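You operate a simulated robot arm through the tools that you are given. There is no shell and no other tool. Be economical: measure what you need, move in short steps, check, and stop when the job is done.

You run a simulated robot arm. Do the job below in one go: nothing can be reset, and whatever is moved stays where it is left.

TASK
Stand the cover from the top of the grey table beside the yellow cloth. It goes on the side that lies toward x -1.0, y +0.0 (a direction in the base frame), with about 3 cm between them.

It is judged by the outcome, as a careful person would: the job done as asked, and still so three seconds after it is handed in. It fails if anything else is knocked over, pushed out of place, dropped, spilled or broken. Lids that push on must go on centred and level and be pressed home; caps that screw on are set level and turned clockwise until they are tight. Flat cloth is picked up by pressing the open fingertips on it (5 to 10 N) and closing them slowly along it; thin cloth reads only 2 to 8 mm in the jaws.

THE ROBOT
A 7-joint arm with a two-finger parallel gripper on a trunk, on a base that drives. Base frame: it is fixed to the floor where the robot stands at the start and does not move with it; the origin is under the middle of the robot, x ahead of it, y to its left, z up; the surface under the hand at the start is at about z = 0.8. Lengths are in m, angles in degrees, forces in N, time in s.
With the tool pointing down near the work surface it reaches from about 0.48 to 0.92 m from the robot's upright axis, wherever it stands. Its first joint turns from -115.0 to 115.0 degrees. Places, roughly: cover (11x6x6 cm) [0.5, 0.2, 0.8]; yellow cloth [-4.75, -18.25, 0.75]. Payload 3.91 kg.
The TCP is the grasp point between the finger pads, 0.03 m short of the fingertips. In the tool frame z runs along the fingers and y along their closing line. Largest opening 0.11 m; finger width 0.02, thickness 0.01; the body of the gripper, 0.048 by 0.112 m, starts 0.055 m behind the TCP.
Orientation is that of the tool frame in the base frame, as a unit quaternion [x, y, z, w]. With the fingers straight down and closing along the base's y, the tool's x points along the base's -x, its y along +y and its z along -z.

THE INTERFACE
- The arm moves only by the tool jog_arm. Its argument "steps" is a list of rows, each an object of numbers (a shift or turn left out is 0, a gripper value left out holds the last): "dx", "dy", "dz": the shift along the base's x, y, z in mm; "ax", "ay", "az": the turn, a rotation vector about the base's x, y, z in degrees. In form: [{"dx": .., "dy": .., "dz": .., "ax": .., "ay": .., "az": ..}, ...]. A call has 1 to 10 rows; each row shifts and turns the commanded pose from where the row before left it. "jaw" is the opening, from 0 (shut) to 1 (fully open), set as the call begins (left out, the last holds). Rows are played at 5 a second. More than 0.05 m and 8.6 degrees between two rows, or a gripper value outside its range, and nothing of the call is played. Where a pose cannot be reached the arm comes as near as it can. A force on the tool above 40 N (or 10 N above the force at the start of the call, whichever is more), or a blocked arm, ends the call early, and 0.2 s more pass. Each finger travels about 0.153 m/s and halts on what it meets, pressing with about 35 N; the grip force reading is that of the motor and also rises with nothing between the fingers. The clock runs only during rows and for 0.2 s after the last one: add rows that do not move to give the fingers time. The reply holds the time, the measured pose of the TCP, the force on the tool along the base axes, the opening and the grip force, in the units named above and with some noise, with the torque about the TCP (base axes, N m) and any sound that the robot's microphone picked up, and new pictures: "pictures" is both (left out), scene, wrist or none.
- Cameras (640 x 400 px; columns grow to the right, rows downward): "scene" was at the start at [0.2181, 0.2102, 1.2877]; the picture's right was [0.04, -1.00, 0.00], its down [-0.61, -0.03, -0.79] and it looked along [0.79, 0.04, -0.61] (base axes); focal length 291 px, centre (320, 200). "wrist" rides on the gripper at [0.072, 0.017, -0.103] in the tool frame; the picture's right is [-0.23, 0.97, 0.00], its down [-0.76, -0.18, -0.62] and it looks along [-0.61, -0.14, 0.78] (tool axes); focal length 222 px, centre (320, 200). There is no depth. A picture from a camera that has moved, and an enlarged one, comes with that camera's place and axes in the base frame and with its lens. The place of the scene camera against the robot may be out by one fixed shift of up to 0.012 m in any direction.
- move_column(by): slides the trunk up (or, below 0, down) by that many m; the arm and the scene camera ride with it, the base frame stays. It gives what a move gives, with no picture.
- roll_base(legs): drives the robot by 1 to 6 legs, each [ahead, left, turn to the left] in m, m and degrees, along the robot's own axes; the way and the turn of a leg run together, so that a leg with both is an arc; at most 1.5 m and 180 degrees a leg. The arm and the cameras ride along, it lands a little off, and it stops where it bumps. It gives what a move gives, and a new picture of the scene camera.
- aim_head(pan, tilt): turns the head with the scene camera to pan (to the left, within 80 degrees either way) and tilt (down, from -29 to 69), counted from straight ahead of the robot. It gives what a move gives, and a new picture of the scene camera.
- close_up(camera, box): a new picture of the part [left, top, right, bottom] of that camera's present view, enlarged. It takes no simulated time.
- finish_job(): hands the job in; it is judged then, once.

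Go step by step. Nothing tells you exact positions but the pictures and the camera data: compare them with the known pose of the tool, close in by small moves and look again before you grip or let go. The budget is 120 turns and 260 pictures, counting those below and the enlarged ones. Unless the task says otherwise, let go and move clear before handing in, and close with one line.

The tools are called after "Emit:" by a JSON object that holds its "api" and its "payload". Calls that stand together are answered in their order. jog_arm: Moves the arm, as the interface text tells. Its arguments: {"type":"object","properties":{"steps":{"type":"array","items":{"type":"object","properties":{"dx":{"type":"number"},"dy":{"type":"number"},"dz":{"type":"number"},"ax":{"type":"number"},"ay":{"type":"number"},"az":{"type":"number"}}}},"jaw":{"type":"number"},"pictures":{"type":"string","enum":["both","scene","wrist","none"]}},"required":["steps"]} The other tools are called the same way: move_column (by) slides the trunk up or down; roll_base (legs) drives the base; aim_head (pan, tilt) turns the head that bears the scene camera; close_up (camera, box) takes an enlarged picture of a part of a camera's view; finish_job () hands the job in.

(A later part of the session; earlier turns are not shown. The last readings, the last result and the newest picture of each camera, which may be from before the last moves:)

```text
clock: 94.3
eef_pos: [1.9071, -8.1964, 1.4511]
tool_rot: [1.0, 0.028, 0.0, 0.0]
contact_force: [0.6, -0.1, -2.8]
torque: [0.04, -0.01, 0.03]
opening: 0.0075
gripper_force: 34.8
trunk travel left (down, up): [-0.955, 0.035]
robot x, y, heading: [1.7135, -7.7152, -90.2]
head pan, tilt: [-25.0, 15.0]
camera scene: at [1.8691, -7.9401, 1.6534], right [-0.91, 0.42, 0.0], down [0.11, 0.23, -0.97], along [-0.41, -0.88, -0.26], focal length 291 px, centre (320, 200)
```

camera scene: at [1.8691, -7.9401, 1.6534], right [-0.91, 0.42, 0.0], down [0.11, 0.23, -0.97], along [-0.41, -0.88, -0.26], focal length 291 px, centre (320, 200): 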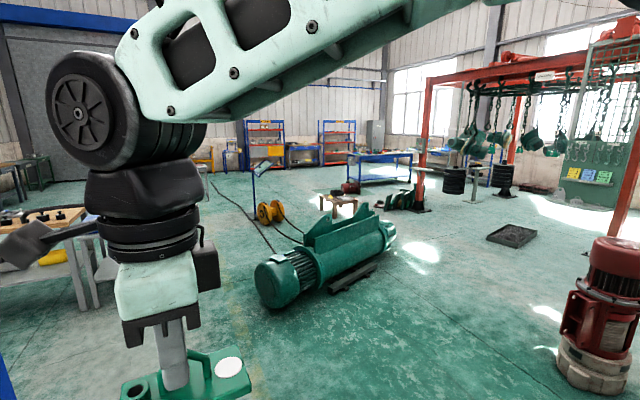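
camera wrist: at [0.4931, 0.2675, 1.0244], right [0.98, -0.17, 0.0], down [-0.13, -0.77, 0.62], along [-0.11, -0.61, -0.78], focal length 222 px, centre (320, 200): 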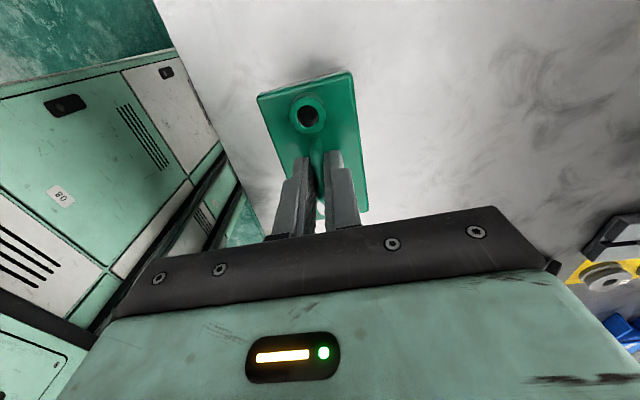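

The far tables with red shelves are likely where the cloth is. I'll pass left of the green hoist, along x about 1.8 to 2.0, to y about -11.6.

Emit:
{"api": "roll_base", "payload": {"legs": [[1.5, 0.05, 0], [1.1, 0.22, 0], [1.3, 0, 0]]}}

Emit:
{"api": "aim_head", "payload": {"pan": -60, "tilt": 15}}

Emit:
{"api": "aim_head", "payload": {"pan": 18, "tilt": 15}}

```text
refused: leg 1 is longer than a leg can be; nothing moved
```

```text
clock: 95.3
eef_pos: [1.9084, -8.1961, 1.4499]
tool_rot: [1.0, 0.027, 0.0, 0.0]
contact_force: [0.1, 0.2, -2.7]
torque: [0.0, -0.01, 0.01]
opening: 0.0078
gripper_force: 35.0
trunk travel left (down, up): [-0.955, 0.035]
robot x, y, heading: [1.7166, -7.7199, -89.6]
head pan, tilt: [-60.0, 15.0]
camera scene: at [1.8277, -7.9022, 1.6534], right [-0.5, 0.87, 0.0], down [0.22, 0.13, -0.97], along [-0.84, -0.48, -0.26], focal length 291 px, centre (320, 200)
```

scene: 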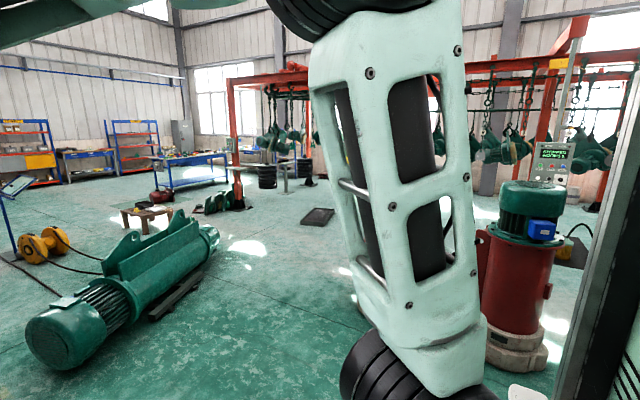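

```text
clock: 96.8
eef_pos: [1.9079, -8.1962, 1.4498]
tool_rot: [1.0, 0.028, 0.0, -0.001]
contact_force: [-1.1, -0.1, -2.7]
torque: [0.01, 0.01, 0.0]
opening: 0.0077
gripper_force: 34.9
trunk travel left (down, up): [-0.955, 0.035]
robot x, y, heading: [1.7116, -7.7149, -90.1]
head pan, tilt: [18.0, 15.0]
camera scene: at [1.9374, -7.9442, 1.6534], right [-0.95, -0.31, 0.0], down [-0.08, 0.25, -0.97], along [0.3, -0.92, -0.26], focal length 291 px, centre (320, 200)
```

scene: 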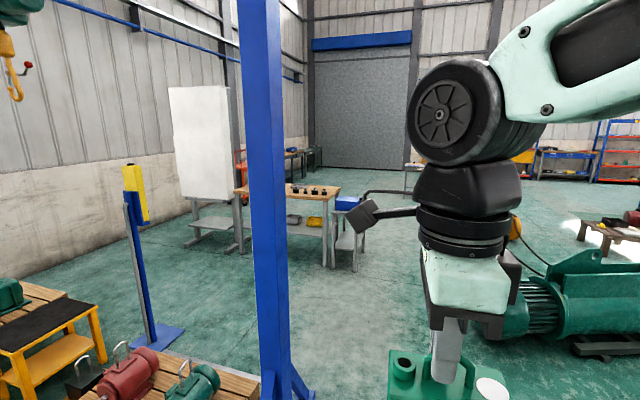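

Leg was slightly too long; I'll repeat with shorter legs.

Emit:
{"api": "roll_base", "payload": {"legs": [[1.4, 0.05, 0], [1.2, 0.25, 0], [1.3, 0, 0]]}}

Emit:
{"api": "aim_head", "payload": {"pan": -50, "tilt": 15}}

Emit:
{"api": "aim_head", "payload": {"pan": -18, "tilt": 15}}

```text
clock: 115.8
eef_pos: [2.2392, -12.1178, 1.4501]
tool_rot: [1.0, 0.023, 0.0, 0.0]
contact_force: [0.1, 0.0, -2.5]
torque: [0.05, 0.01, -0.01]
opening: 0.0079
gripper_force: 35.3
trunk travel left (down, up): [-0.955, 0.035]
robot x, y, heading: [2.0472, -11.6326, -90.6]
head pan, tilt: [18.0, 15.0]
camera scene: at [2.2702, -11.8661, 1.6534], right [-0.95, -0.3, 0.0], down [-0.08, 0.25, -0.97], along [0.29, -0.92, -0.26], focal length 291 px, centre (320, 200)
```

scene: 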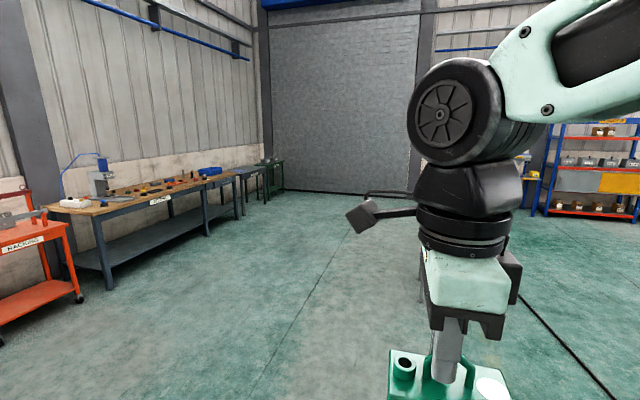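

```text
clock: 117.2
eef_pos: [2.2392, -12.1184, 1.4504]
tool_rot: [1.0, 0.023, 0.0, 0.0]
contact_force: [0.4, -0.3, -1.9]
torque: [0.03, 0.03, -0.01]
opening: 0.0075
gripper_force: 34.7
trunk travel left (down, up): [-0.955, 0.035]
robot x, y, heading: [2.0441, -11.6344, -90.4]
head pan, tilt: [-50.0, 15.0]
camera scene: at [2.1701, -11.8366, 1.6534], right [-0.64, 0.77, 0.0], down [0.2, 0.17, -0.97], along [-0.74, -0.62, -0.26], focal length 291 px, centre (320, 200)
```

scene: 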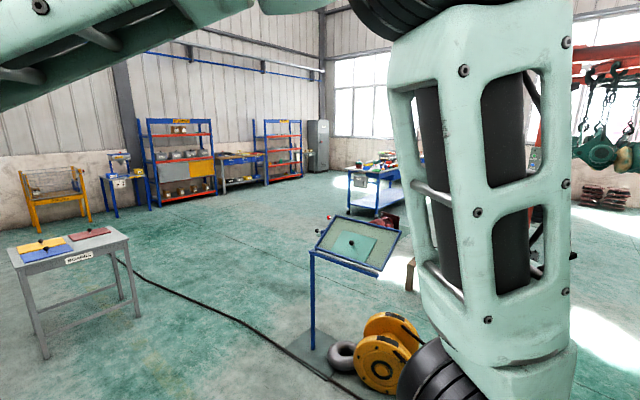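

```text
clock: 118.2
eef_pos: [2.2385, -12.1186, 1.4504]
tool_rot: [1.0, 0.024, 0.0, 0.0]
contact_force: [-0.8, -0.3, -2.9]
torque: [-0.04, 0.01, 0.01]
opening: 0.0074
gripper_force: 34.8
trunk travel left (down, up): [-0.955, 0.035]
robot x, y, heading: [2.0477, -11.6347, -90.5]
head pan, tilt: [-18.0, 15.0]
camera scene: at [2.2124, -11.8657, 1.6534], right [-0.95, 0.32, 0.0], down [0.08, 0.25, -0.97], along [-0.31, -0.92, -0.26], focal length 291 px, centre (320, 200)
```

scene: 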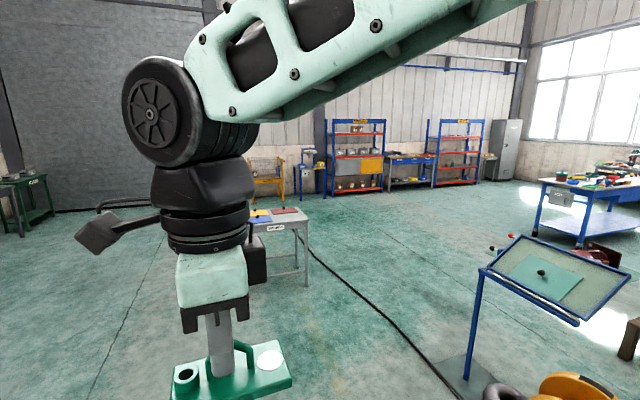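

The cloth should be near the second shelf and the grey locker at the far wall. I'll zoom in there.

Emit:
{"api": "close_up", "payload": {"camera": "scene", "box": [380, 100, 540, 200]}}

```text
4.00 times, centred on (460, 150) of scene
camera zoom: at [2.2124, -11.8657, 1.6534], right [-0.95, 0.32, 0.0], down [0.08, 0.25, -0.97], along [-0.31, -0.92, -0.26], focal length 1163 px, centre (-240, 400)
```

zoom: 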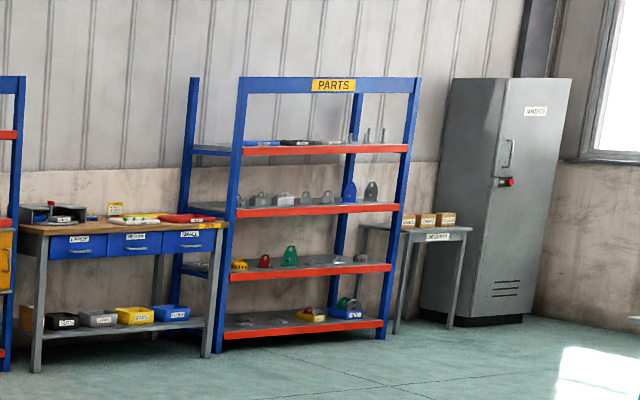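

The small grey stand beside the locker matches the cloth's place. I'll go past the little table and the blue easel diagonally towards it.

Emit:
{"api": "roll_base", "payload": {"legs": [[1.22, 0, 0], [0, 0, -45], [1.4, 0, 0]]}}

Emit:
{"api": "aim_head", "payload": {"pan": 20, "tilt": 15}}

Emit:
{"api": "aim_head", "payload": {"pan": -20, "tilt": 15}}

```text
clock: 132.8
eef_pos: [0.8246, -14.2569, 1.4502]
tool_rot: [0.93, -0.367, -0.001, 0.0]
contact_force: [0.1, -0.3, -1.9]
torque: [0.01, -0.01, 0.02]
opening: 0.0077
gripper_force: 34.9
trunk travel left (down, up): [-0.955, 0.035]
robot x, y, heading: [1.0401, -13.7848, -136.3]
head pan, tilt: [-18.0, 15.0]
camera scene: at [0.9834, -14.0696, 1.6534], right [-0.43, 0.9, 0.0], down [0.23, 0.11, -0.97], along [-0.87, -0.42, -0.26], focal length 291 px, centre (320, 200)
```

scene: 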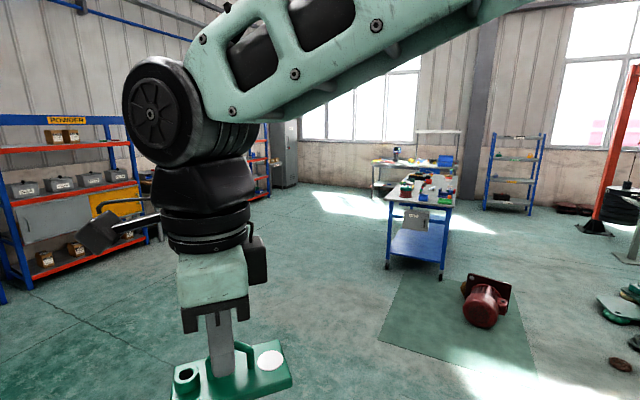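

```text
clock: 133.8
eef_pos: [0.8243, -14.2559, 1.4498]
tool_rot: [0.93, -0.367, 0.001, 0.001]
contact_force: [1.0, -0.3, -2.5]
torque: [0.0, -0.01, 0.0]
opening: 0.0076
gripper_force: 34.9
trunk travel left (down, up): [-0.955, 0.035]
robot x, y, heading: [1.0402, -13.7849, -136.5]
head pan, tilt: [20.0, 15.0]
camera scene: at [1.026, -14.1129, 1.6534], right [-0.9, 0.44, 0.0], down [0.11, 0.23, -0.97], along [-0.43, -0.87, -0.26], focal length 291 px, centre (320, 200)
```

scene: 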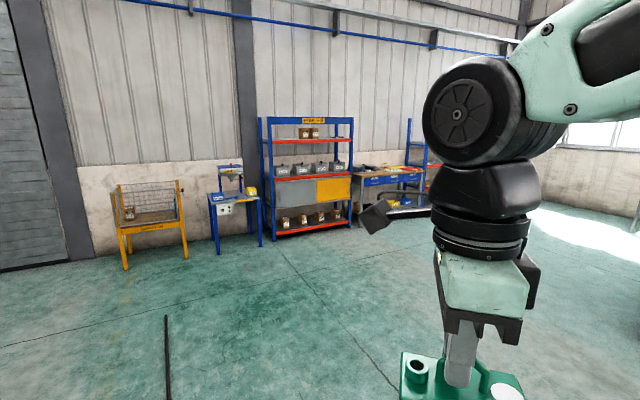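

```text
clock: 134.9
eef_pos: [0.8244, -14.2561, 1.4504]
tool_rot: [0.93, -0.367, 0.0, 0.0]
contact_force: [0.0, 0.1, -2.9]
torque: [-0.06, -0.02, 0.01]
opening: 0.0075
gripper_force: 35.1
trunk travel left (down, up): [-0.955, 0.035]
robot x, y, heading: [1.0379, -13.7869, -136.3]
head pan, tilt: [-20.0, 15.0]
camera scene: at [0.982, -14.0668, 1.6534], right [-0.4, 0.92, 0.0], down [0.24, 0.1, -0.97], along [-0.88, -0.39, -0.26], focal length 291 px, centre (320, 200)
```

scene: 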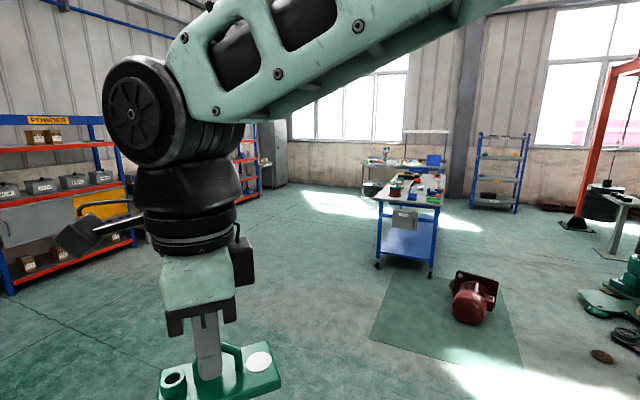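

The lane between the blue table and the shelves is open. I'll drive to about (-1.4, -16.3), turn to -x and go on 1.4 m.

Emit:
{"api": "roll_base", "payload": {"legs": [[1.4, 0.05, 0], [1.4, 0.05, 0], [0.7, 0, 0], [0, 0, -43.7], [1.4, 0, 0]]}}

Emit:
{"api": "aim_head", "payload": {"pan": 30, "tilt": 25}}

```text
clock: 160.3
eef_pos: [-3.3857, -16.2629, 1.4506]
tool_rot: [-0.705, 0.709, 0.0, 0.0]
contact_force: [0.7, -0.6, -3.3]
torque: [-0.01, 0.02, -0.02]
opening: 0.0074
gripper_force: 35.3
trunk travel left (down, up): [-0.955, 0.035]
robot x, y, heading: [-2.8907, -16.0985, 176.6]
head pan, tilt: [-20.0, 15.0]
camera scene: at [-3.1441, -16.2553, 1.6534], right [0.4, 0.92, 0.0], down [0.24, -0.1, -0.97], along [-0.89, 0.38, -0.26], focal length 291 px, centre (320, 200)
```

scene: 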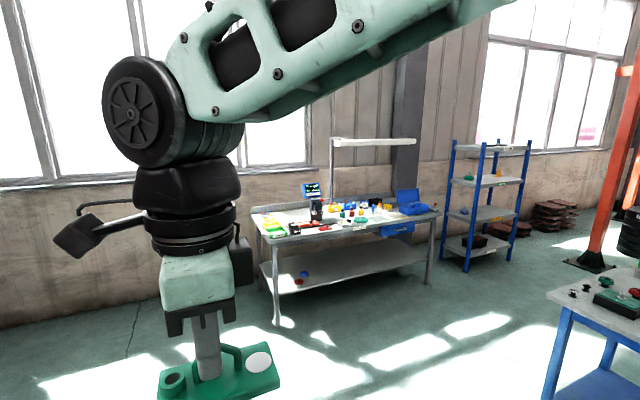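

```text
clock: 161.5
eef_pos: [-3.3865, -16.2623, 1.4509]
tool_rot: [-0.705, 0.709, 0.0, 0.0]
contact_force: [0.4, -0.2, -1.5]
torque: [0.0, -0.03, 0.03]
opening: 0.0078
gripper_force: 34.7
trunk travel left (down, up): [-0.955, 0.035]
robot x, y, heading: [-2.894, -16.0978, 176.9]
head pan, tilt: [30.0, 25.0]
camera scene: at [-3.141, -16.3336, 1.6371], right [-0.45, 0.9, 0.0], down [0.38, 0.19, -0.91], along [-0.81, -0.4, -0.42], focal length 291 px, centre (320, 200)
```

scene: 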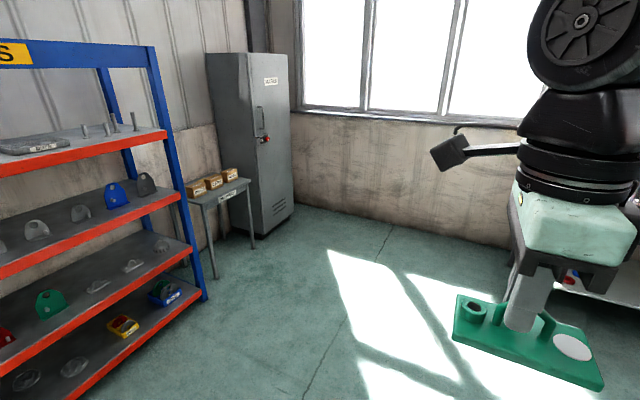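

Emit:
{"api": "close_up", "payload": {"camera": "scene", "box": [160, 150, 280, 225]}}

```text
5.33 times, centred on (220, 188) of scene
camera zoom: at [-3.141, -16.3336, 1.6371], right [-0.45, 0.9, 0.0], down [0.38, 0.19, -0.91], along [-0.81, -0.4, -0.42], focal length 1550 px, centre (853, 267)
```

zoom: 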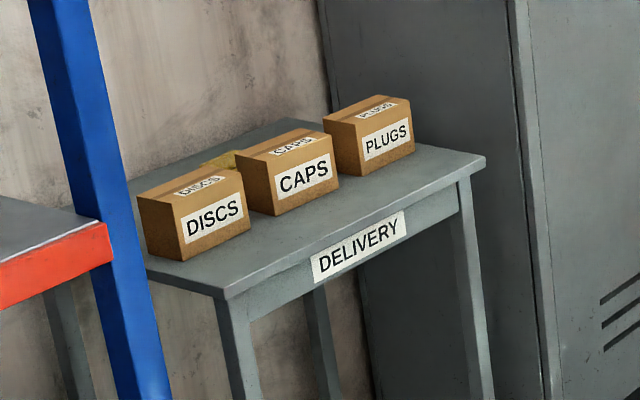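

The yellow cloth lies behind the boxes on the "DELIVERY" stand. I'll drive in front of the stand and face it (-y).

Emit:
{"api": "roll_base", "payload": {"legs": [[1.0, 0.3, 0], [0.81, 0.55, 0], [0, 0, 93]]}}

Emit:
{"api": "aim_head", "payload": {"pan": 0, "tilt": 40}}

```text
clock: 175.5
eef_pos: [-4.5311, -17.3319, 1.4506]
tool_rot: [0.999, 0.04, 0.0, 0.0]
contact_force: [0.2, 0.4, -3.2]
torque: [0.01, 0.0, 0.0]
opening: 0.0076
gripper_force: 34.3
trunk travel left (down, up): [-0.955, 0.035]
robot x, y, heading: [-4.7366, -16.8571, -88.9]
head pan, tilt: [30.0, 25.0]
camera scene: at [-4.4913, -17.0699, 1.6371], right [-0.85, -0.52, 0.0], down [-0.22, 0.36, -0.91], along [0.47, -0.77, -0.42], focal length 291 px, centre (320, 200)
```

scene: 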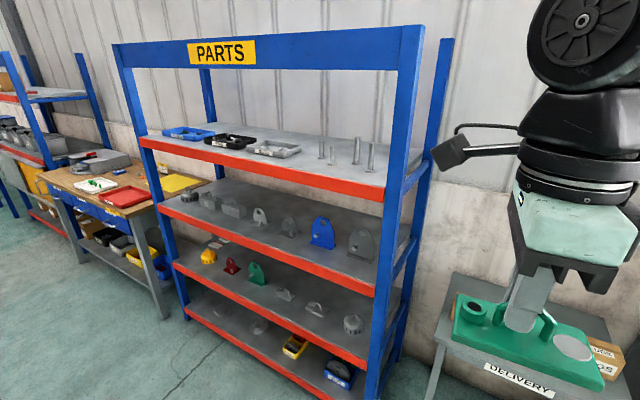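

```text
clock: 176.5
eef_pos: [-4.5315, -17.3328, 1.4507]
tool_rot: [0.999, 0.04, 0.0, 0.0]
contact_force: [0.2, 1.0, -3.1]
torque: [0.0, -0.01, 0.0]
opening: 0.0076
gripper_force: 34.4
trunk travel left (down, up): [-0.955, 0.035]
robot x, y, heading: [-4.7377, -16.8529, -88.7]
head pan, tilt: [0.0, 40.0]
camera scene: at [-4.5371, -17.0763, 1.6138], right [-1.0, -0.03, 0.0], down [-0.02, 0.64, -0.77], along [0.02, -0.77, -0.64], focal length 291 px, centre (320, 200)
```

scene: 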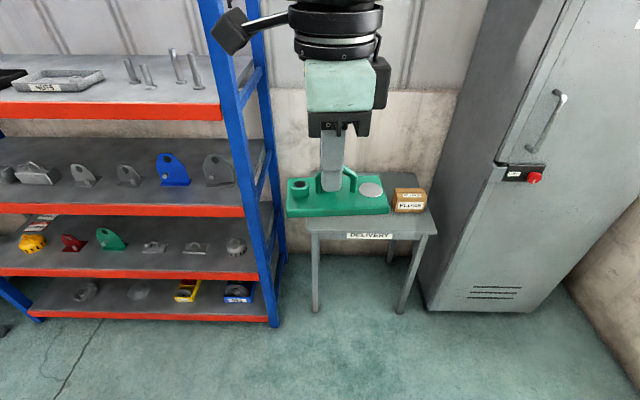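

The cover in hand blocks the view of the cloth. I'll swing the arm toward -x to see the stand.

Emit:
{"api": "jog_arm", "payload": {"steps": [{"dx": -40, "dy": -8}, {"dx": -40, "dy": -8}, {"dx": -40, "dy": -8}, {"dx": -40, "dy": -8}, {"dx": -40, "dy": -8}, {"dx": -40, "dy": -8}, {"dx": -40, "dy": -8}, {"dx": -20, "dy": -4}]}}

Emit:
{"api": "close_up", "payload": {"camera": "scene", "box": [270, 150, 450, 270]}}

```text
clock: 178.3
eef_pos: [-4.8321, -17.3919, 1.4514]
tool_rot: [0.999, 0.041, 0.0, -0.001]
contact_force: [0.4, 0.3, -3.2]
torque: [-0.01, -0.01, -0.01]
opening: 0.0079
gripper_force: 34.7
trunk travel left (down, up): [-0.955, 0.035]
robot x, y, heading: [-4.7369, -16.856, -88.6]
head pan, tilt: [0.0, 40.0]
camera scene: at [-4.5372, -17.0763, 1.6138], right [-1.0, -0.02, 0.0], down [-0.02, 0.64, -0.77], along [0.02, -0.77, -0.64], focal length 291 px, centre (320, 200)
camera wrist: at [-4.7581, -17.4042, 1.5536], right [-0.15, -0.99, 0.0], down [-0.77, 0.11, 0.62], along [-0.62, 0.09, -0.78], focal length 222 px, centre (320, 200)
```

scene: 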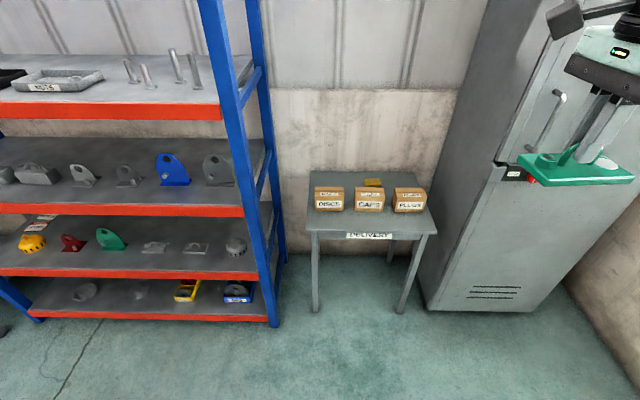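
wrist: 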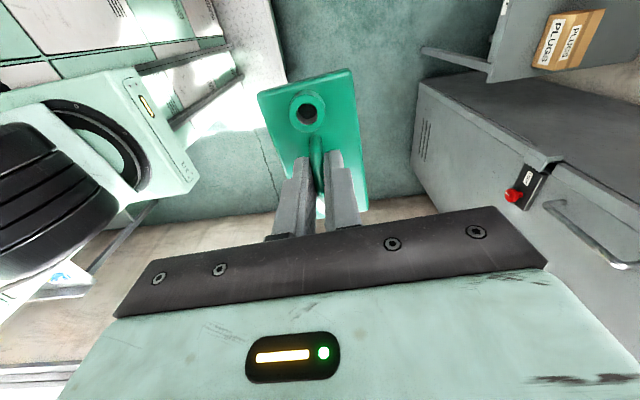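

```text
3.33 times, centred on (360, 210) of scene
camera zoom: at [-4.5372, -17.0763, 1.6138], right [-1.0, -0.02, 0.0], down [-0.02, 0.64, -0.77], along [0.02, -0.77, -0.64], focal length 969 px, centre (187, 167)
```

zoom: 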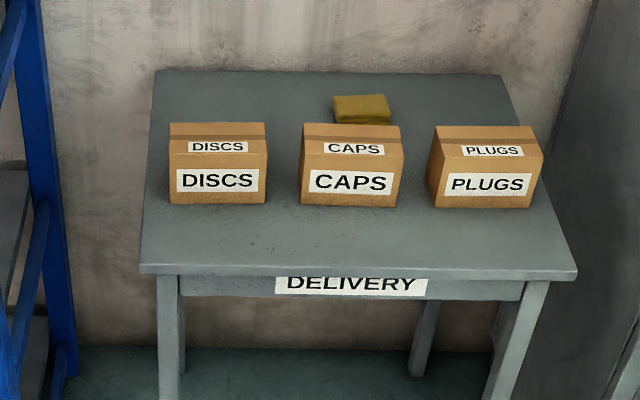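

The folded yellow cloth is behind the CAPS box: x from -4.725 to -4.81, y about -18.24. The cover must go behind the PLUGS box, so I'll drive closer.

Emit:
{"api": "roll_base", "payload": {"legs": [[0.52, -0.05, -1.2]]}}

Emit:
{"api": "aim_head", "payload": {"pan": -5, "tilt": 55}}

```text
clock: 181.3
eef_pos: [-4.8942, -17.9041, 1.4525]
tool_rot: [1.0, 0.024, 0.0, 0.0]
contact_force: [-0.5, -0.7, -2.4]
torque: [0.0, -0.02, -0.02]
opening: 0.0079
gripper_force: 34.6
trunk travel left (down, up): [-0.955, 0.035]
robot x, y, heading: [-4.7844, -17.3679, -90.2]
head pan, tilt: [0.0, 40.0]
camera scene: at [-4.59, -17.5975, 1.6138], right [-1.0, 0.01, 0.0], down [0.0, 0.64, -0.77], along [-0.01, -0.77, -0.64], focal length 291 px, centre (320, 200)
```

scene: 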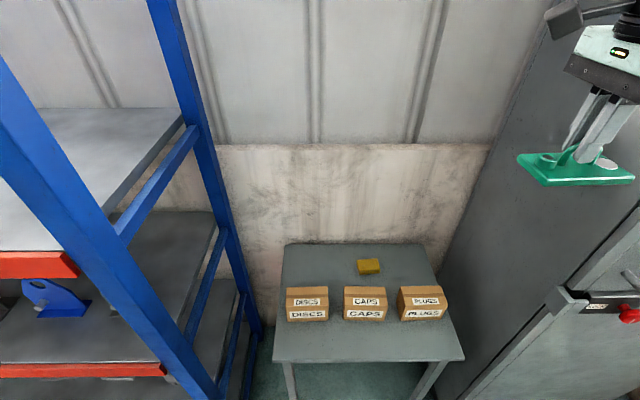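

```text
clock: 182.1
eef_pos: [-4.8939, -17.9038, 1.4507]
tool_rot: [1.0, 0.024, 0.0, -0.001]
contact_force: [0.2, -0.2, -3.6]
torque: [0.0, -0.01, 0.01]
opening: 0.0076
gripper_force: 35.2
trunk travel left (down, up): [-0.955, 0.035]
robot x, y, heading: [-4.7824, -17.3695, -90.3]
head pan, tilt: [-5.0, 55.0]
camera scene: at [-4.5962, -17.5845, 1.5932], right [-1.0, 0.09, 0.0], down [0.08, 0.82, -0.57], along [-0.05, -0.57, -0.82], focal length 291 px, centre (320, 200)
```

scene: 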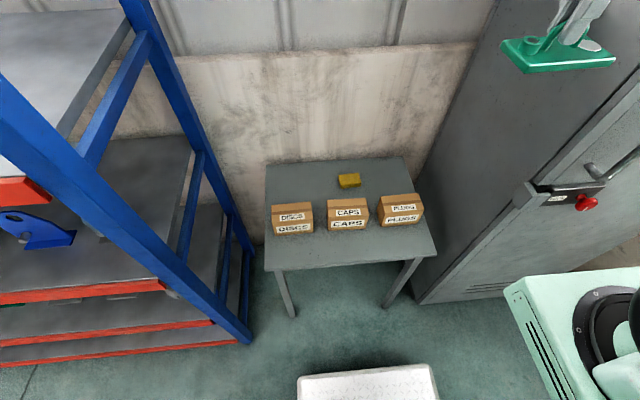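

Emit:
{"api": "close_up", "payload": {"camera": "scene", "box": [250, 150, 450, 280]}}

```text
3.08 times, centred on (350, 215) of scene
camera zoom: at [-4.5962, -17.5845, 1.5932], right [-1.0, 0.09, 0.0], down [0.08, 0.82, -0.57], along [-0.05, -0.57, -0.82], focal length 894 px, centre (228, 154)
```

zoom: 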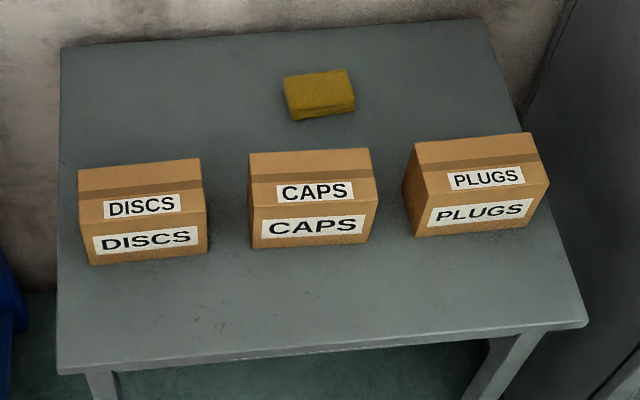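

The cloth spans x -4.73 to -4.80 and y about -18.22 to -18.27, so the cover's centre should be near (-4.889, -18.25), behind the PLUGS box. I'll creep 10 cm closer, then move the hand above that spot while still high.

Emit:
{"api": "roll_base", "payload": {"legs": [[0.1, 0, 0]]}}

Emit:
{"api": "jog_arm", "payload": {"steps": [{"dy": -40}, {"dy": -40}, {"dy": -40}, {"dy": -40}, {"dy": -40}, {"dy": -30}, {}]}}

```text
clock: 183.2
eef_pos: [-4.8967, -18.0047, 1.4502]
tool_rot: [1.0, 0.024, 0.001, 0.0]
contact_force: [-0.7, -0.3, -2.8]
torque: [0.0, 0.0, 0.01]
opening: 0.008
gripper_force: 35.3
trunk travel left (down, up): [-0.955, 0.035]
robot x, y, heading: [-4.7821, -17.4696, -90.4]
head pan, tilt: [-5.0, 55.0]
camera scene: at [-4.5973, -17.6854, 1.5932], right [-1.0, 0.1, 0.0], down [0.08, 0.82, -0.57], along [-0.05, -0.57, -0.82], focal length 291 px, centre (320, 200)
```

scene: 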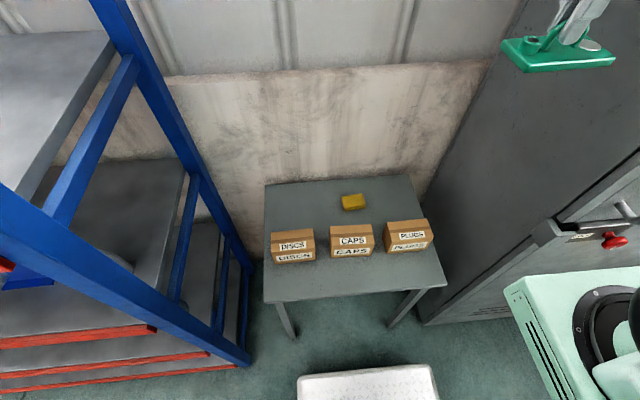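

```text
clock: 184.8
eef_pos: [-4.8962, -18.2356, 1.4503]
tool_rot: [1.0, 0.023, 0.0, -0.001]
contact_force: [-0.1, -0.8, -2.7]
torque: [0.03, -0.02, -0.03]
opening: 0.0078
gripper_force: 34.8
trunk travel left (down, up): [-0.955, 0.035]
robot x, y, heading: [-4.7817, -17.4747, -90.4]
head pan, tilt: [-5.0, 55.0]
camera scene: at [-4.5973, -17.6862, 1.5931], right [-1.0, 0.1, 0.0], down [0.08, 0.82, -0.57], along [-0.05, -0.57, -0.82], focal length 291 px, centre (320, 200)
camera wrist: at [-4.8227, -18.2495, 1.5534], right [-0.18, -0.98, 0.0], down [-0.77, 0.14, 0.62], along [-0.61, 0.11, -0.78], focal length 222 px, centre (320, 200)
```

scene: 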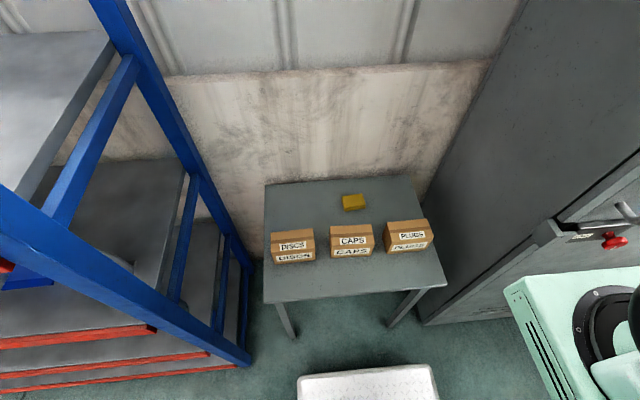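
wrist: 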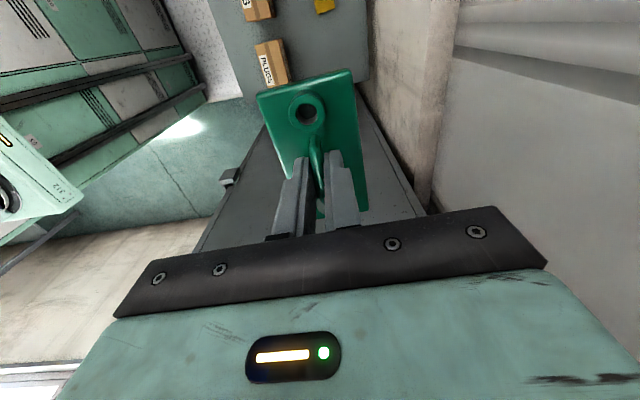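

The hand is over the spot, and the locker side is at x about -5.16, well clear. I'll lower the trunk part way and look.

Emit:
{"api": "move_column", "payload": {"by": -0.42}}

Emit:
{"api": "aim_head", "payload": {"pan": -10, "tilt": 40}}

Emit:
{"api": "close_up", "payload": {"camera": "wrist", "box": [200, 0, 420, 140]}}

```text
refused: -0.42 is not a number from -0.4 to 0.4
```

```text
clock: 185.6
eef_pos: [-4.896, -18.2347, 1.4508]
tool_rot: [1.0, 0.024, 0.001, -0.001]
contact_force: [-0.2, -0.3, -2.4]
torque: [0.01, 0.0, 0.01]
opening: 0.0074
gripper_force: 34.6
trunk travel left (down, up): [-0.955, 0.035]
robot x, y, heading: [-4.7898, -17.4731, -90.7]
head pan, tilt: [-10.0, 40.0]
camera scene: at [-4.6059, -17.6977, 1.6137], right [-0.98, 0.18, 0.0], down [0.12, 0.63, -0.77], along [-0.14, -0.75, -0.64], focal length 291 px, centre (320, 200)
```

scene: 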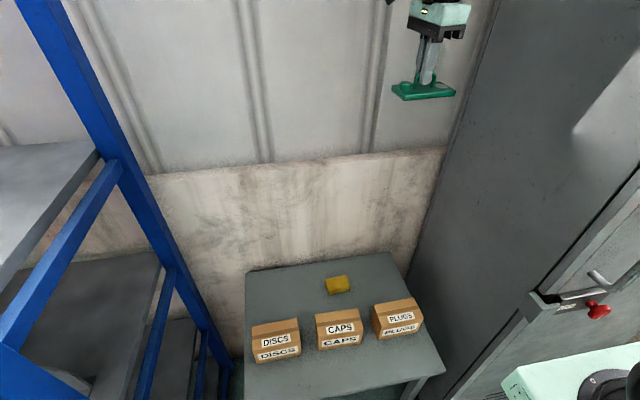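

```text
2.86 times, centred on (310, 70) of wrist
camera zoom: at [-4.8228, -18.249, 1.5537], right [-0.18, -0.98, 0.0], down [-0.77, 0.14, 0.62], along [-0.61, 0.11, -0.78], focal length 635 px, centre (349, 571)
```

zoom: 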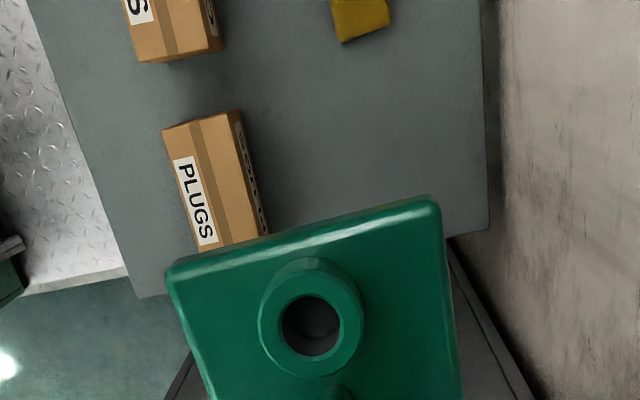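

Emit:
{"api": "move_column", "payload": {"by": -0.4}}

Emit:
{"api": "aim_head", "payload": {"pan": -10, "tilt": 38}}

Emit:
{"api": "close_up", "payload": {"camera": "wrist", "box": [200, 0, 420, 140]}}

```text
clock: 189.4
eef_pos: [-4.897, -18.2345, 1.0505]
tool_rot: [1.0, 0.024, 0.0, 0.0]
contact_force: [0.0, 0.2, -2.5]
torque: [0.01, 0.01, 0.0]
opening: 0.0075
gripper_force: 35.4
trunk travel left (down, up): [-0.555, 0.435]
robot x, y, heading: [-4.7839, -17.4678, -90.5]
head pan, tilt: [-10.0, 40.0]
```

```text
clock: 190.1
eef_pos: [-4.8963, -18.2353, 1.0518]
tool_rot: [1.0, 0.024, 0.0, -0.001]
contact_force: [0.2, -0.9, -2.6]
torque: [0.01, 0.0, -0.03]
opening: 0.0077
gripper_force: 35.6
trunk travel left (down, up): [-0.555, 0.435]
robot x, y, heading: [-4.7817, -17.4724, -90.5]
head pan, tilt: [-10.0, 38.0]
camera scene: at [-4.6061, -17.6989, 1.2168], right [-0.98, 0.18, 0.0], down [0.11, 0.61, -0.79], along [-0.14, -0.77, -0.62], focal length 291 px, centre (320, 200)
```

scene: 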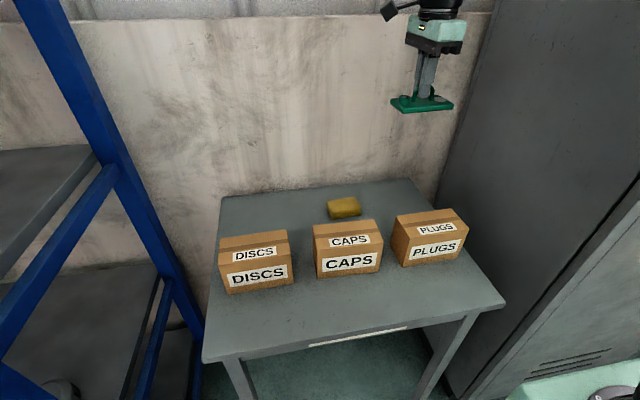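

```text
2.86 times, centred on (310, 70) of wrist
camera zoom: at [-4.8227, -18.2489, 1.1537], right [-0.18, -0.98, 0.0], down [-0.77, 0.14, 0.62], along [-0.61, 0.11, -0.78], focal length 635 px, centre (349, 571)
```

zoom: 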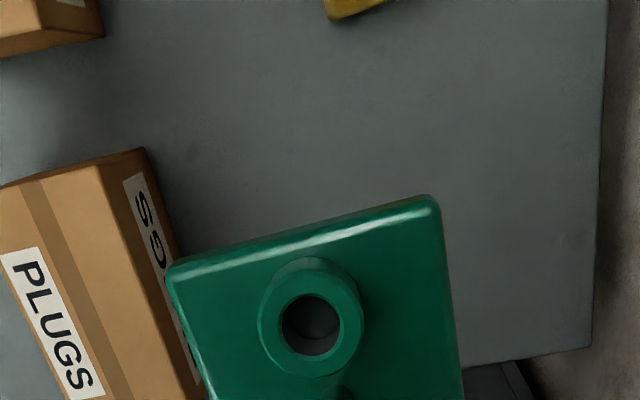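

From the wrist camera, the cloth's -x edge is at x -4.805 with its centre at y -18.27, and the cover's near end is at x -4.848. I'll shift +12 mm in x and -30 mm in y, and descend to a few cm above the stand.

Emit:
{"api": "jog_arm", "payload": {"steps": [{"dx": 12, "dy": -30}, {"dz": -40}, {"dz": -40}, {"dz": -40}, {"dz": -40}, {"dz": -30}, {}]}}

Emit:
{"api": "close_up", "payload": {"camera": "wrist", "box": [200, 0, 420, 140]}}

Emit:
{"api": "close_up", "payload": {"camera": "scene", "box": [280, 120, 500, 270]}}

```text
clock: 191.7
eef_pos: [-4.8834, -18.2636, 0.859]
tool_rot: [1.0, 0.024, 0.0, -0.001]
contact_force: [0.6, 0.1, -2.4]
torque: [-0.02, -0.01, -0.01]
opening: 0.0074
gripper_force: 34.8
trunk travel left (down, up): [-0.555, 0.435]
robot x, y, heading: [-4.7845, -17.4739, -90.3]
head pan, tilt: [-10.0, 38.0]
camera scene: at [-4.6061, -17.6989, 1.2168], right [-0.98, 0.18, 0.0], down [0.11, 0.61, -0.79], along [-0.14, -0.77, -0.62], focal length 291 px, centre (320, 200)
camera wrist: at [-4.8098, -18.2773, 0.962], right [-0.18, -0.98, 0.0], down [-0.77, 0.14, 0.62], along [-0.61, 0.11, -0.78], focal length 222 px, centre (320, 200)
```

scene: 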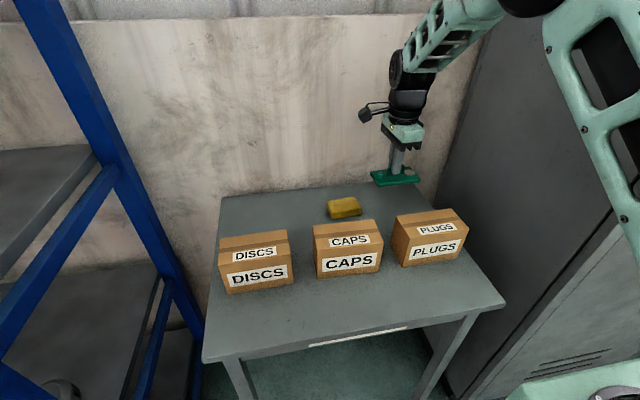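
wrist: 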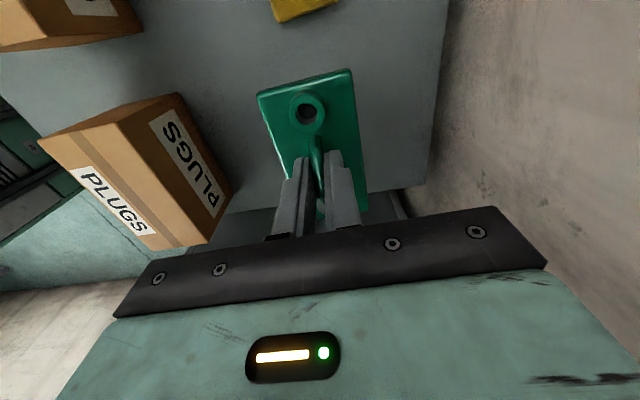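

```text
2.86 times, centred on (310, 70) of wrist
camera zoom: at [-4.8098, -18.2773, 0.962], right [-0.18, -0.98, 0.0], down [-0.77, 0.14, 0.62], along [-0.61, 0.11, -0.78], focal length 635 px, centre (349, 571)
```

zoom: 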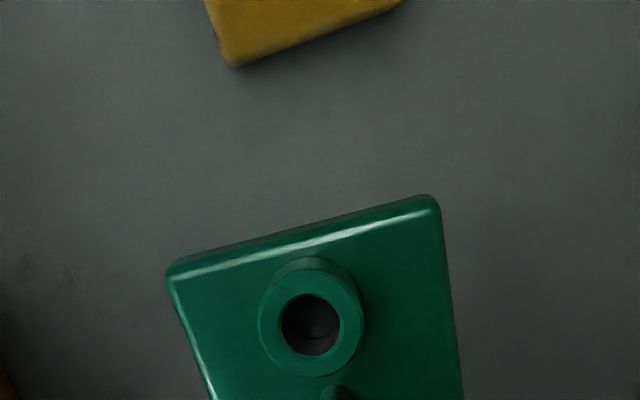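

```text
2.67 times, centred on (390, 195) of scene
camera zoom: at [-4.6061, -17.6989, 1.2168], right [-0.98, 0.18, 0.0], down [0.11, 0.61, -0.79], along [-0.14, -0.77, -0.62], focal length 775 px, centre (133, 213)
```

zoom: 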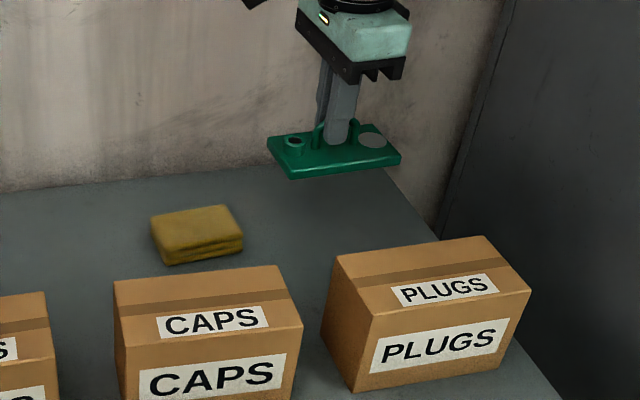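

Relative placement is right: gap about 3 cm, centred on the cloth in y. I'll descend to near contact.

Emit:
{"api": "jog_arm", "payload": {"steps": [{"dz": -20}, {"dz": -15}, {"dz": -10}, {}], "pictures": "none"}}

Emit:
{"api": "close_up", "payload": {"camera": "scene", "box": [300, 140, 460, 250]}}

Emit:
{"api": "close_up", "payload": {"camera": "wrist", "box": [150, 0, 450, 200]}}

```text
clock: 192.7
eef_pos: [-4.8828, -18.2627, 0.816]
tool_rot: [1.0, 0.024, 0.0, -0.001]
contact_force: [-0.1, 0.6, -1.8]
torque: [-0.02, -0.02, 0.03]
opening: 0.0078
gripper_force: 35.5
trunk travel left (down, up): [-0.555, 0.435]
robot x, y, heading: [-4.7822, -17.4721, -90.4]
head pan, tilt: [-10.0, 38.0]
```

```text
3.64 times, centred on (380, 195) of scene
camera zoom: at [-4.6061, -17.6989, 1.2168], right [-0.98, 0.18, 0.0], down [0.11, 0.61, -0.79], along [-0.14, -0.77, -0.62], focal length 1057 px, centre (102, 218)
```

zoom: 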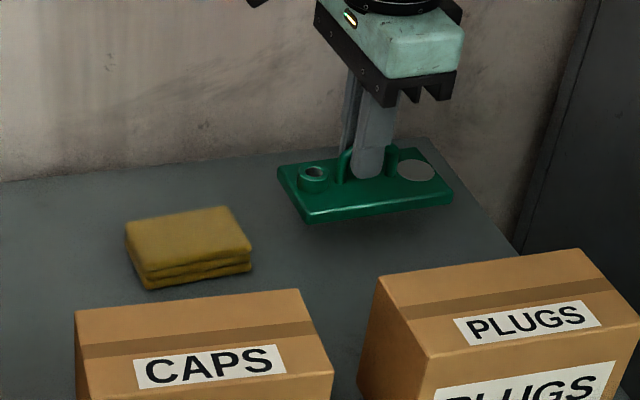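

```text
2.00 times, centred on (300, 100) of wrist
camera zoom: at [-4.8099, -18.2784, 0.9173], right [-0.18, -0.98, 0.0], down [-0.77, 0.14, 0.62], along [-0.61, 0.11, -0.78], focal length 444 px, centre (360, 400)
```

zoom: 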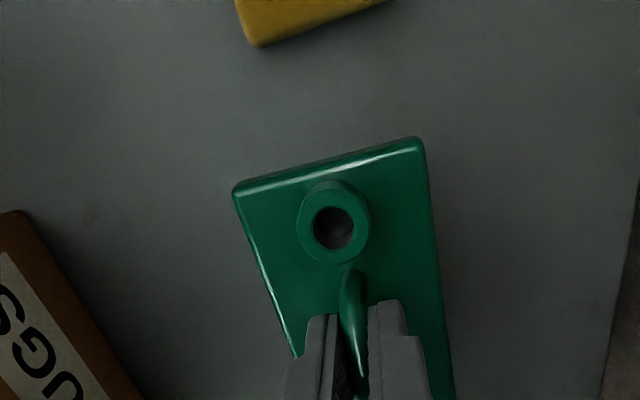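

Still about 1.5 cm up. Now I'll lower gently in small steps, watching the force.

Emit:
{"api": "jog_arm", "payload": {"steps": [{"dz": -3}, {"dz": -3}, {"dz": -3}, {"dz": -2}, {}], "pictures": "none"}}

Emit:
{"api": "close_up", "payload": {"camera": "scene", "box": [340, 150, 440, 220]}}

```text
clock: 193.8
eef_pos: [-4.8852, -18.2647, 0.8042]
tool_rot: [1.0, 0.024, 0.0, -0.001]
contact_force: [0.0, 0.1, -2.8]
torque: [0.04, -0.01, -0.02]
opening: 0.0079
gripper_force: 34.8
trunk travel left (down, up): [-0.555, 0.435]
robot x, y, heading: [-4.7825, -17.4693, -90.6]
head pan, tilt: [-10.0, 38.0]
```

```text
5.71 times, centred on (390, 185) of scene
camera zoom: at [-4.6061, -17.6989, 1.2168], right [-0.98, 0.18, 0.0], down [0.11, 0.61, -0.79], along [-0.14, -0.77, -0.62], focal length 1661 px, centre (-80, 286)
```

zoom: 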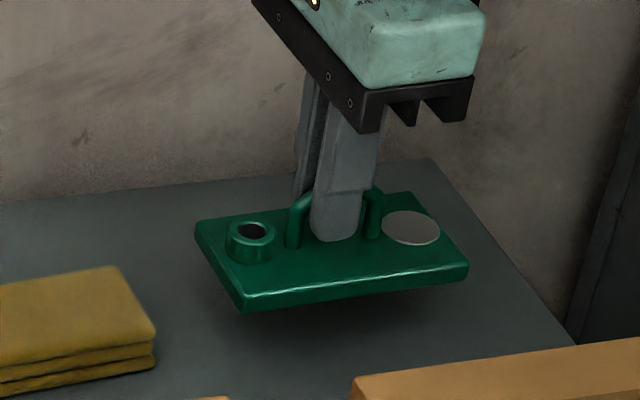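

Emit:
{"api": "jog_arm", "payload": {"steps": [{"dz": -2}, {"dz": -2}, {"dz": -1}, {}], "pictures": "none"}}

Emit:
{"api": "close_up", "payload": {"camera": "scene", "box": [340, 150, 440, 220]}}

```text
clock: 194.8
eef_pos: [-4.8858, -18.2642, 0.7997]
tool_rot: [1.0, 0.024, 0.0, -0.001]
contact_force: [0.0, 0.9, -2.7]
torque: [-0.01, -0.04, 0.0]
opening: 0.0076
gripper_force: 35.7
trunk travel left (down, up): [-0.555, 0.435]
robot x, y, heading: [-4.7855, -17.4731, -90.4]
head pan, tilt: [-10.0, 38.0]
```

```text
5.71 times, centred on (390, 185) of scene
camera zoom: at [-4.6061, -17.6989, 1.2168], right [-0.98, 0.18, 0.0], down [0.11, 0.61, -0.79], along [-0.14, -0.77, -0.62], focal length 1661 px, centre (-80, 286)
```

zoom: 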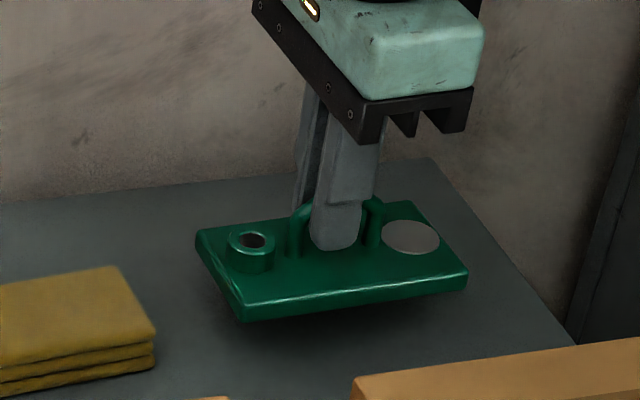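

No contact yet; the shadow shows the cover still hovering. I'll continue down.

Emit:
{"api": "jog_arm", "payload": {"steps": [{"dz": -2}, {"dz": -2}, {"dz": -2}, {}], "pictures": "none"}}

Emit:
{"api": "jog_arm", "payload": {"steps": [{"dz": -1}, {"dz": -1}, {"dz": -1}, {}], "pictures": "none"}}

Emit:
{"api": "close_up", "payload": {"camera": "scene", "box": [340, 150, 440, 220]}}

```text
clock: 195.8
eef_pos: [-4.8845, -18.2648, 0.7947]
tool_rot: [1.0, 0.023, 0.0, -0.002]
contact_force: [1.0, 0.5, -2.6]
torque: [-0.01, -0.01, 0.0]
opening: 0.0078
gripper_force: 34.8
trunk travel left (down, up): [-0.555, 0.435]
robot x, y, heading: [-4.7867, -17.4694, -90.5]
head pan, tilt: [-10.0, 38.0]
```

```text
clock: 196.8
eef_pos: [-4.8847, -18.264, 0.7911]
tool_rot: [1.0, 0.023, 0.0, -0.001]
contact_force: [-0.4, 0.2, -1.9]
torque: [-0.05, -0.05, 0.04]
opening: 0.0076
gripper_force: 35.1
trunk travel left (down, up): [-0.555, 0.435]
robot x, y, heading: [-4.7868, -17.4687, -90.4]
head pan, tilt: [-10.0, 38.0]
```

```text
5.71 times, centred on (390, 185) of scene
camera zoom: at [-4.6061, -17.6989, 1.2168], right [-0.98, 0.18, 0.0], down [0.11, 0.61, -0.79], along [-0.14, -0.77, -0.62], focal length 1661 px, centre (-80, 286)
```

zoom: 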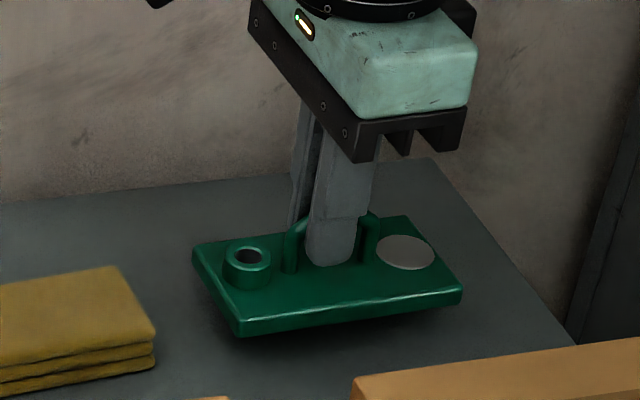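

Emit:
{"api": "jog_arm", "payload": {"steps": [{"dz": -1.5}, {"dz": -1}, {"dz": -1}, {}], "pictures": "none"}}

Emit:
{"api": "jog_arm", "payload": {"steps": [{"dz": -1}, {"dz": -1}, {"dz": -1}, {}], "pictures": "none"}}

Emit:
{"api": "close_up", "payload": {"camera": "scene", "box": [340, 150, 440, 220]}}

```text
clock: 197.8
eef_pos: [-4.8849, -18.2636, 0.7885]
tool_rot: [1.0, 0.024, 0.0, -0.001]
contact_force: [0.9, -0.3, -3.2]
torque: [0.0, 0.01, -0.02]
opening: 0.0075
gripper_force: 35.0
trunk travel left (down, up): [-0.555, 0.435]
robot x, y, heading: [-4.7829, -17.4719, -90.6]
head pan, tilt: [-10.0, 38.0]
```

```text
clock: 198.8
eef_pos: [-4.8846, -18.2642, 0.7841]
tool_rot: [1.0, 0.024, 0.0, 0.0]
contact_force: [0.1, -1.0, -2.3]
torque: [0.03, -0.02, 0.02]
opening: 0.0075
gripper_force: 34.8
trunk travel left (down, up): [-0.555, 0.435]
robot x, y, heading: [-4.7832, -17.4714, -90.1]
head pan, tilt: [-10.0, 38.0]
```

```text
5.71 times, centred on (390, 185) of scene
camera zoom: at [-4.6061, -17.6989, 1.2168], right [-0.98, 0.18, 0.0], down [0.11, 0.61, -0.79], along [-0.14, -0.77, -0.62], focal length 1661 px, centre (-80, 286)
```

zoom: 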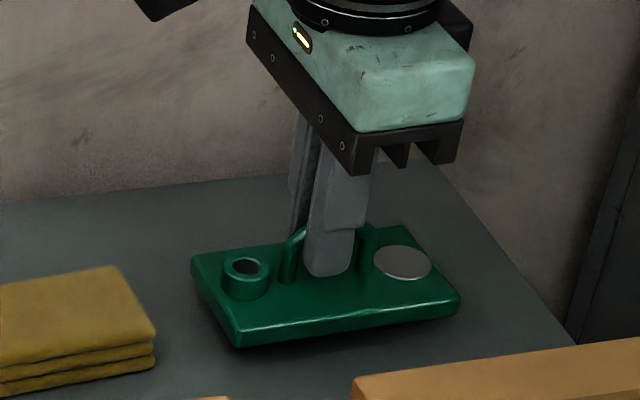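

Emit:
{"api": "jog_arm", "payload": {"steps": [{"dz": -1}, {"dz": -1}, {}, {}], "pictures": "none"}}

Emit:
{"api": "jog_arm", "payload": {"steps": [{"dz": -1}, {"dz": -1}, {}, {}], "pictures": "none"}}

Emit:
{"api": "close_up", "payload": {"camera": "scene", "box": [340, 150, 440, 220]}}

```text
clock: 199.8
eef_pos: [-4.8845, -18.2642, 0.7833]
tool_rot: [1.0, 0.024, 0.0, -0.001]
contact_force: [-0.1, 0.6, -3.1]
torque: [-0.02, 0.0, 0.02]
opening: 0.0081
gripper_force: 35.3
trunk travel left (down, up): [-0.555, 0.435]
robot x, y, heading: [-4.7797, -17.4721, -90.7]
head pan, tilt: [-10.0, 38.0]
```

```text
clock: 200.8
eef_pos: [-4.8839, -18.2652, 0.7797]
tool_rot: [1.0, 0.023, 0.0, -0.001]
contact_force: [-0.1, 0.2, -2.4]
torque: [0.02, -0.05, 0.02]
opening: 0.0079
gripper_force: 35.1
trunk travel left (down, up): [-0.555, 0.435]
robot x, y, heading: [-4.784, -17.4724, -90.3]
head pan, tilt: [-10.0, 38.0]
```

```text
5.71 times, centred on (390, 185) of scene
camera zoom: at [-4.6061, -17.6989, 1.2168], right [-0.98, 0.18, 0.0], down [0.11, 0.61, -0.79], along [-0.14, -0.77, -0.62], focal length 1661 px, centre (-80, 286)
```

zoom: 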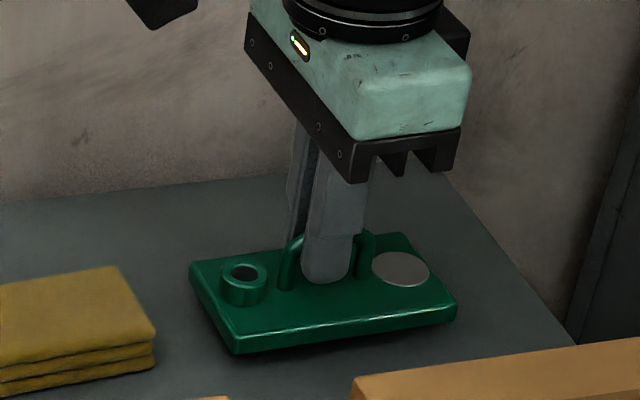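

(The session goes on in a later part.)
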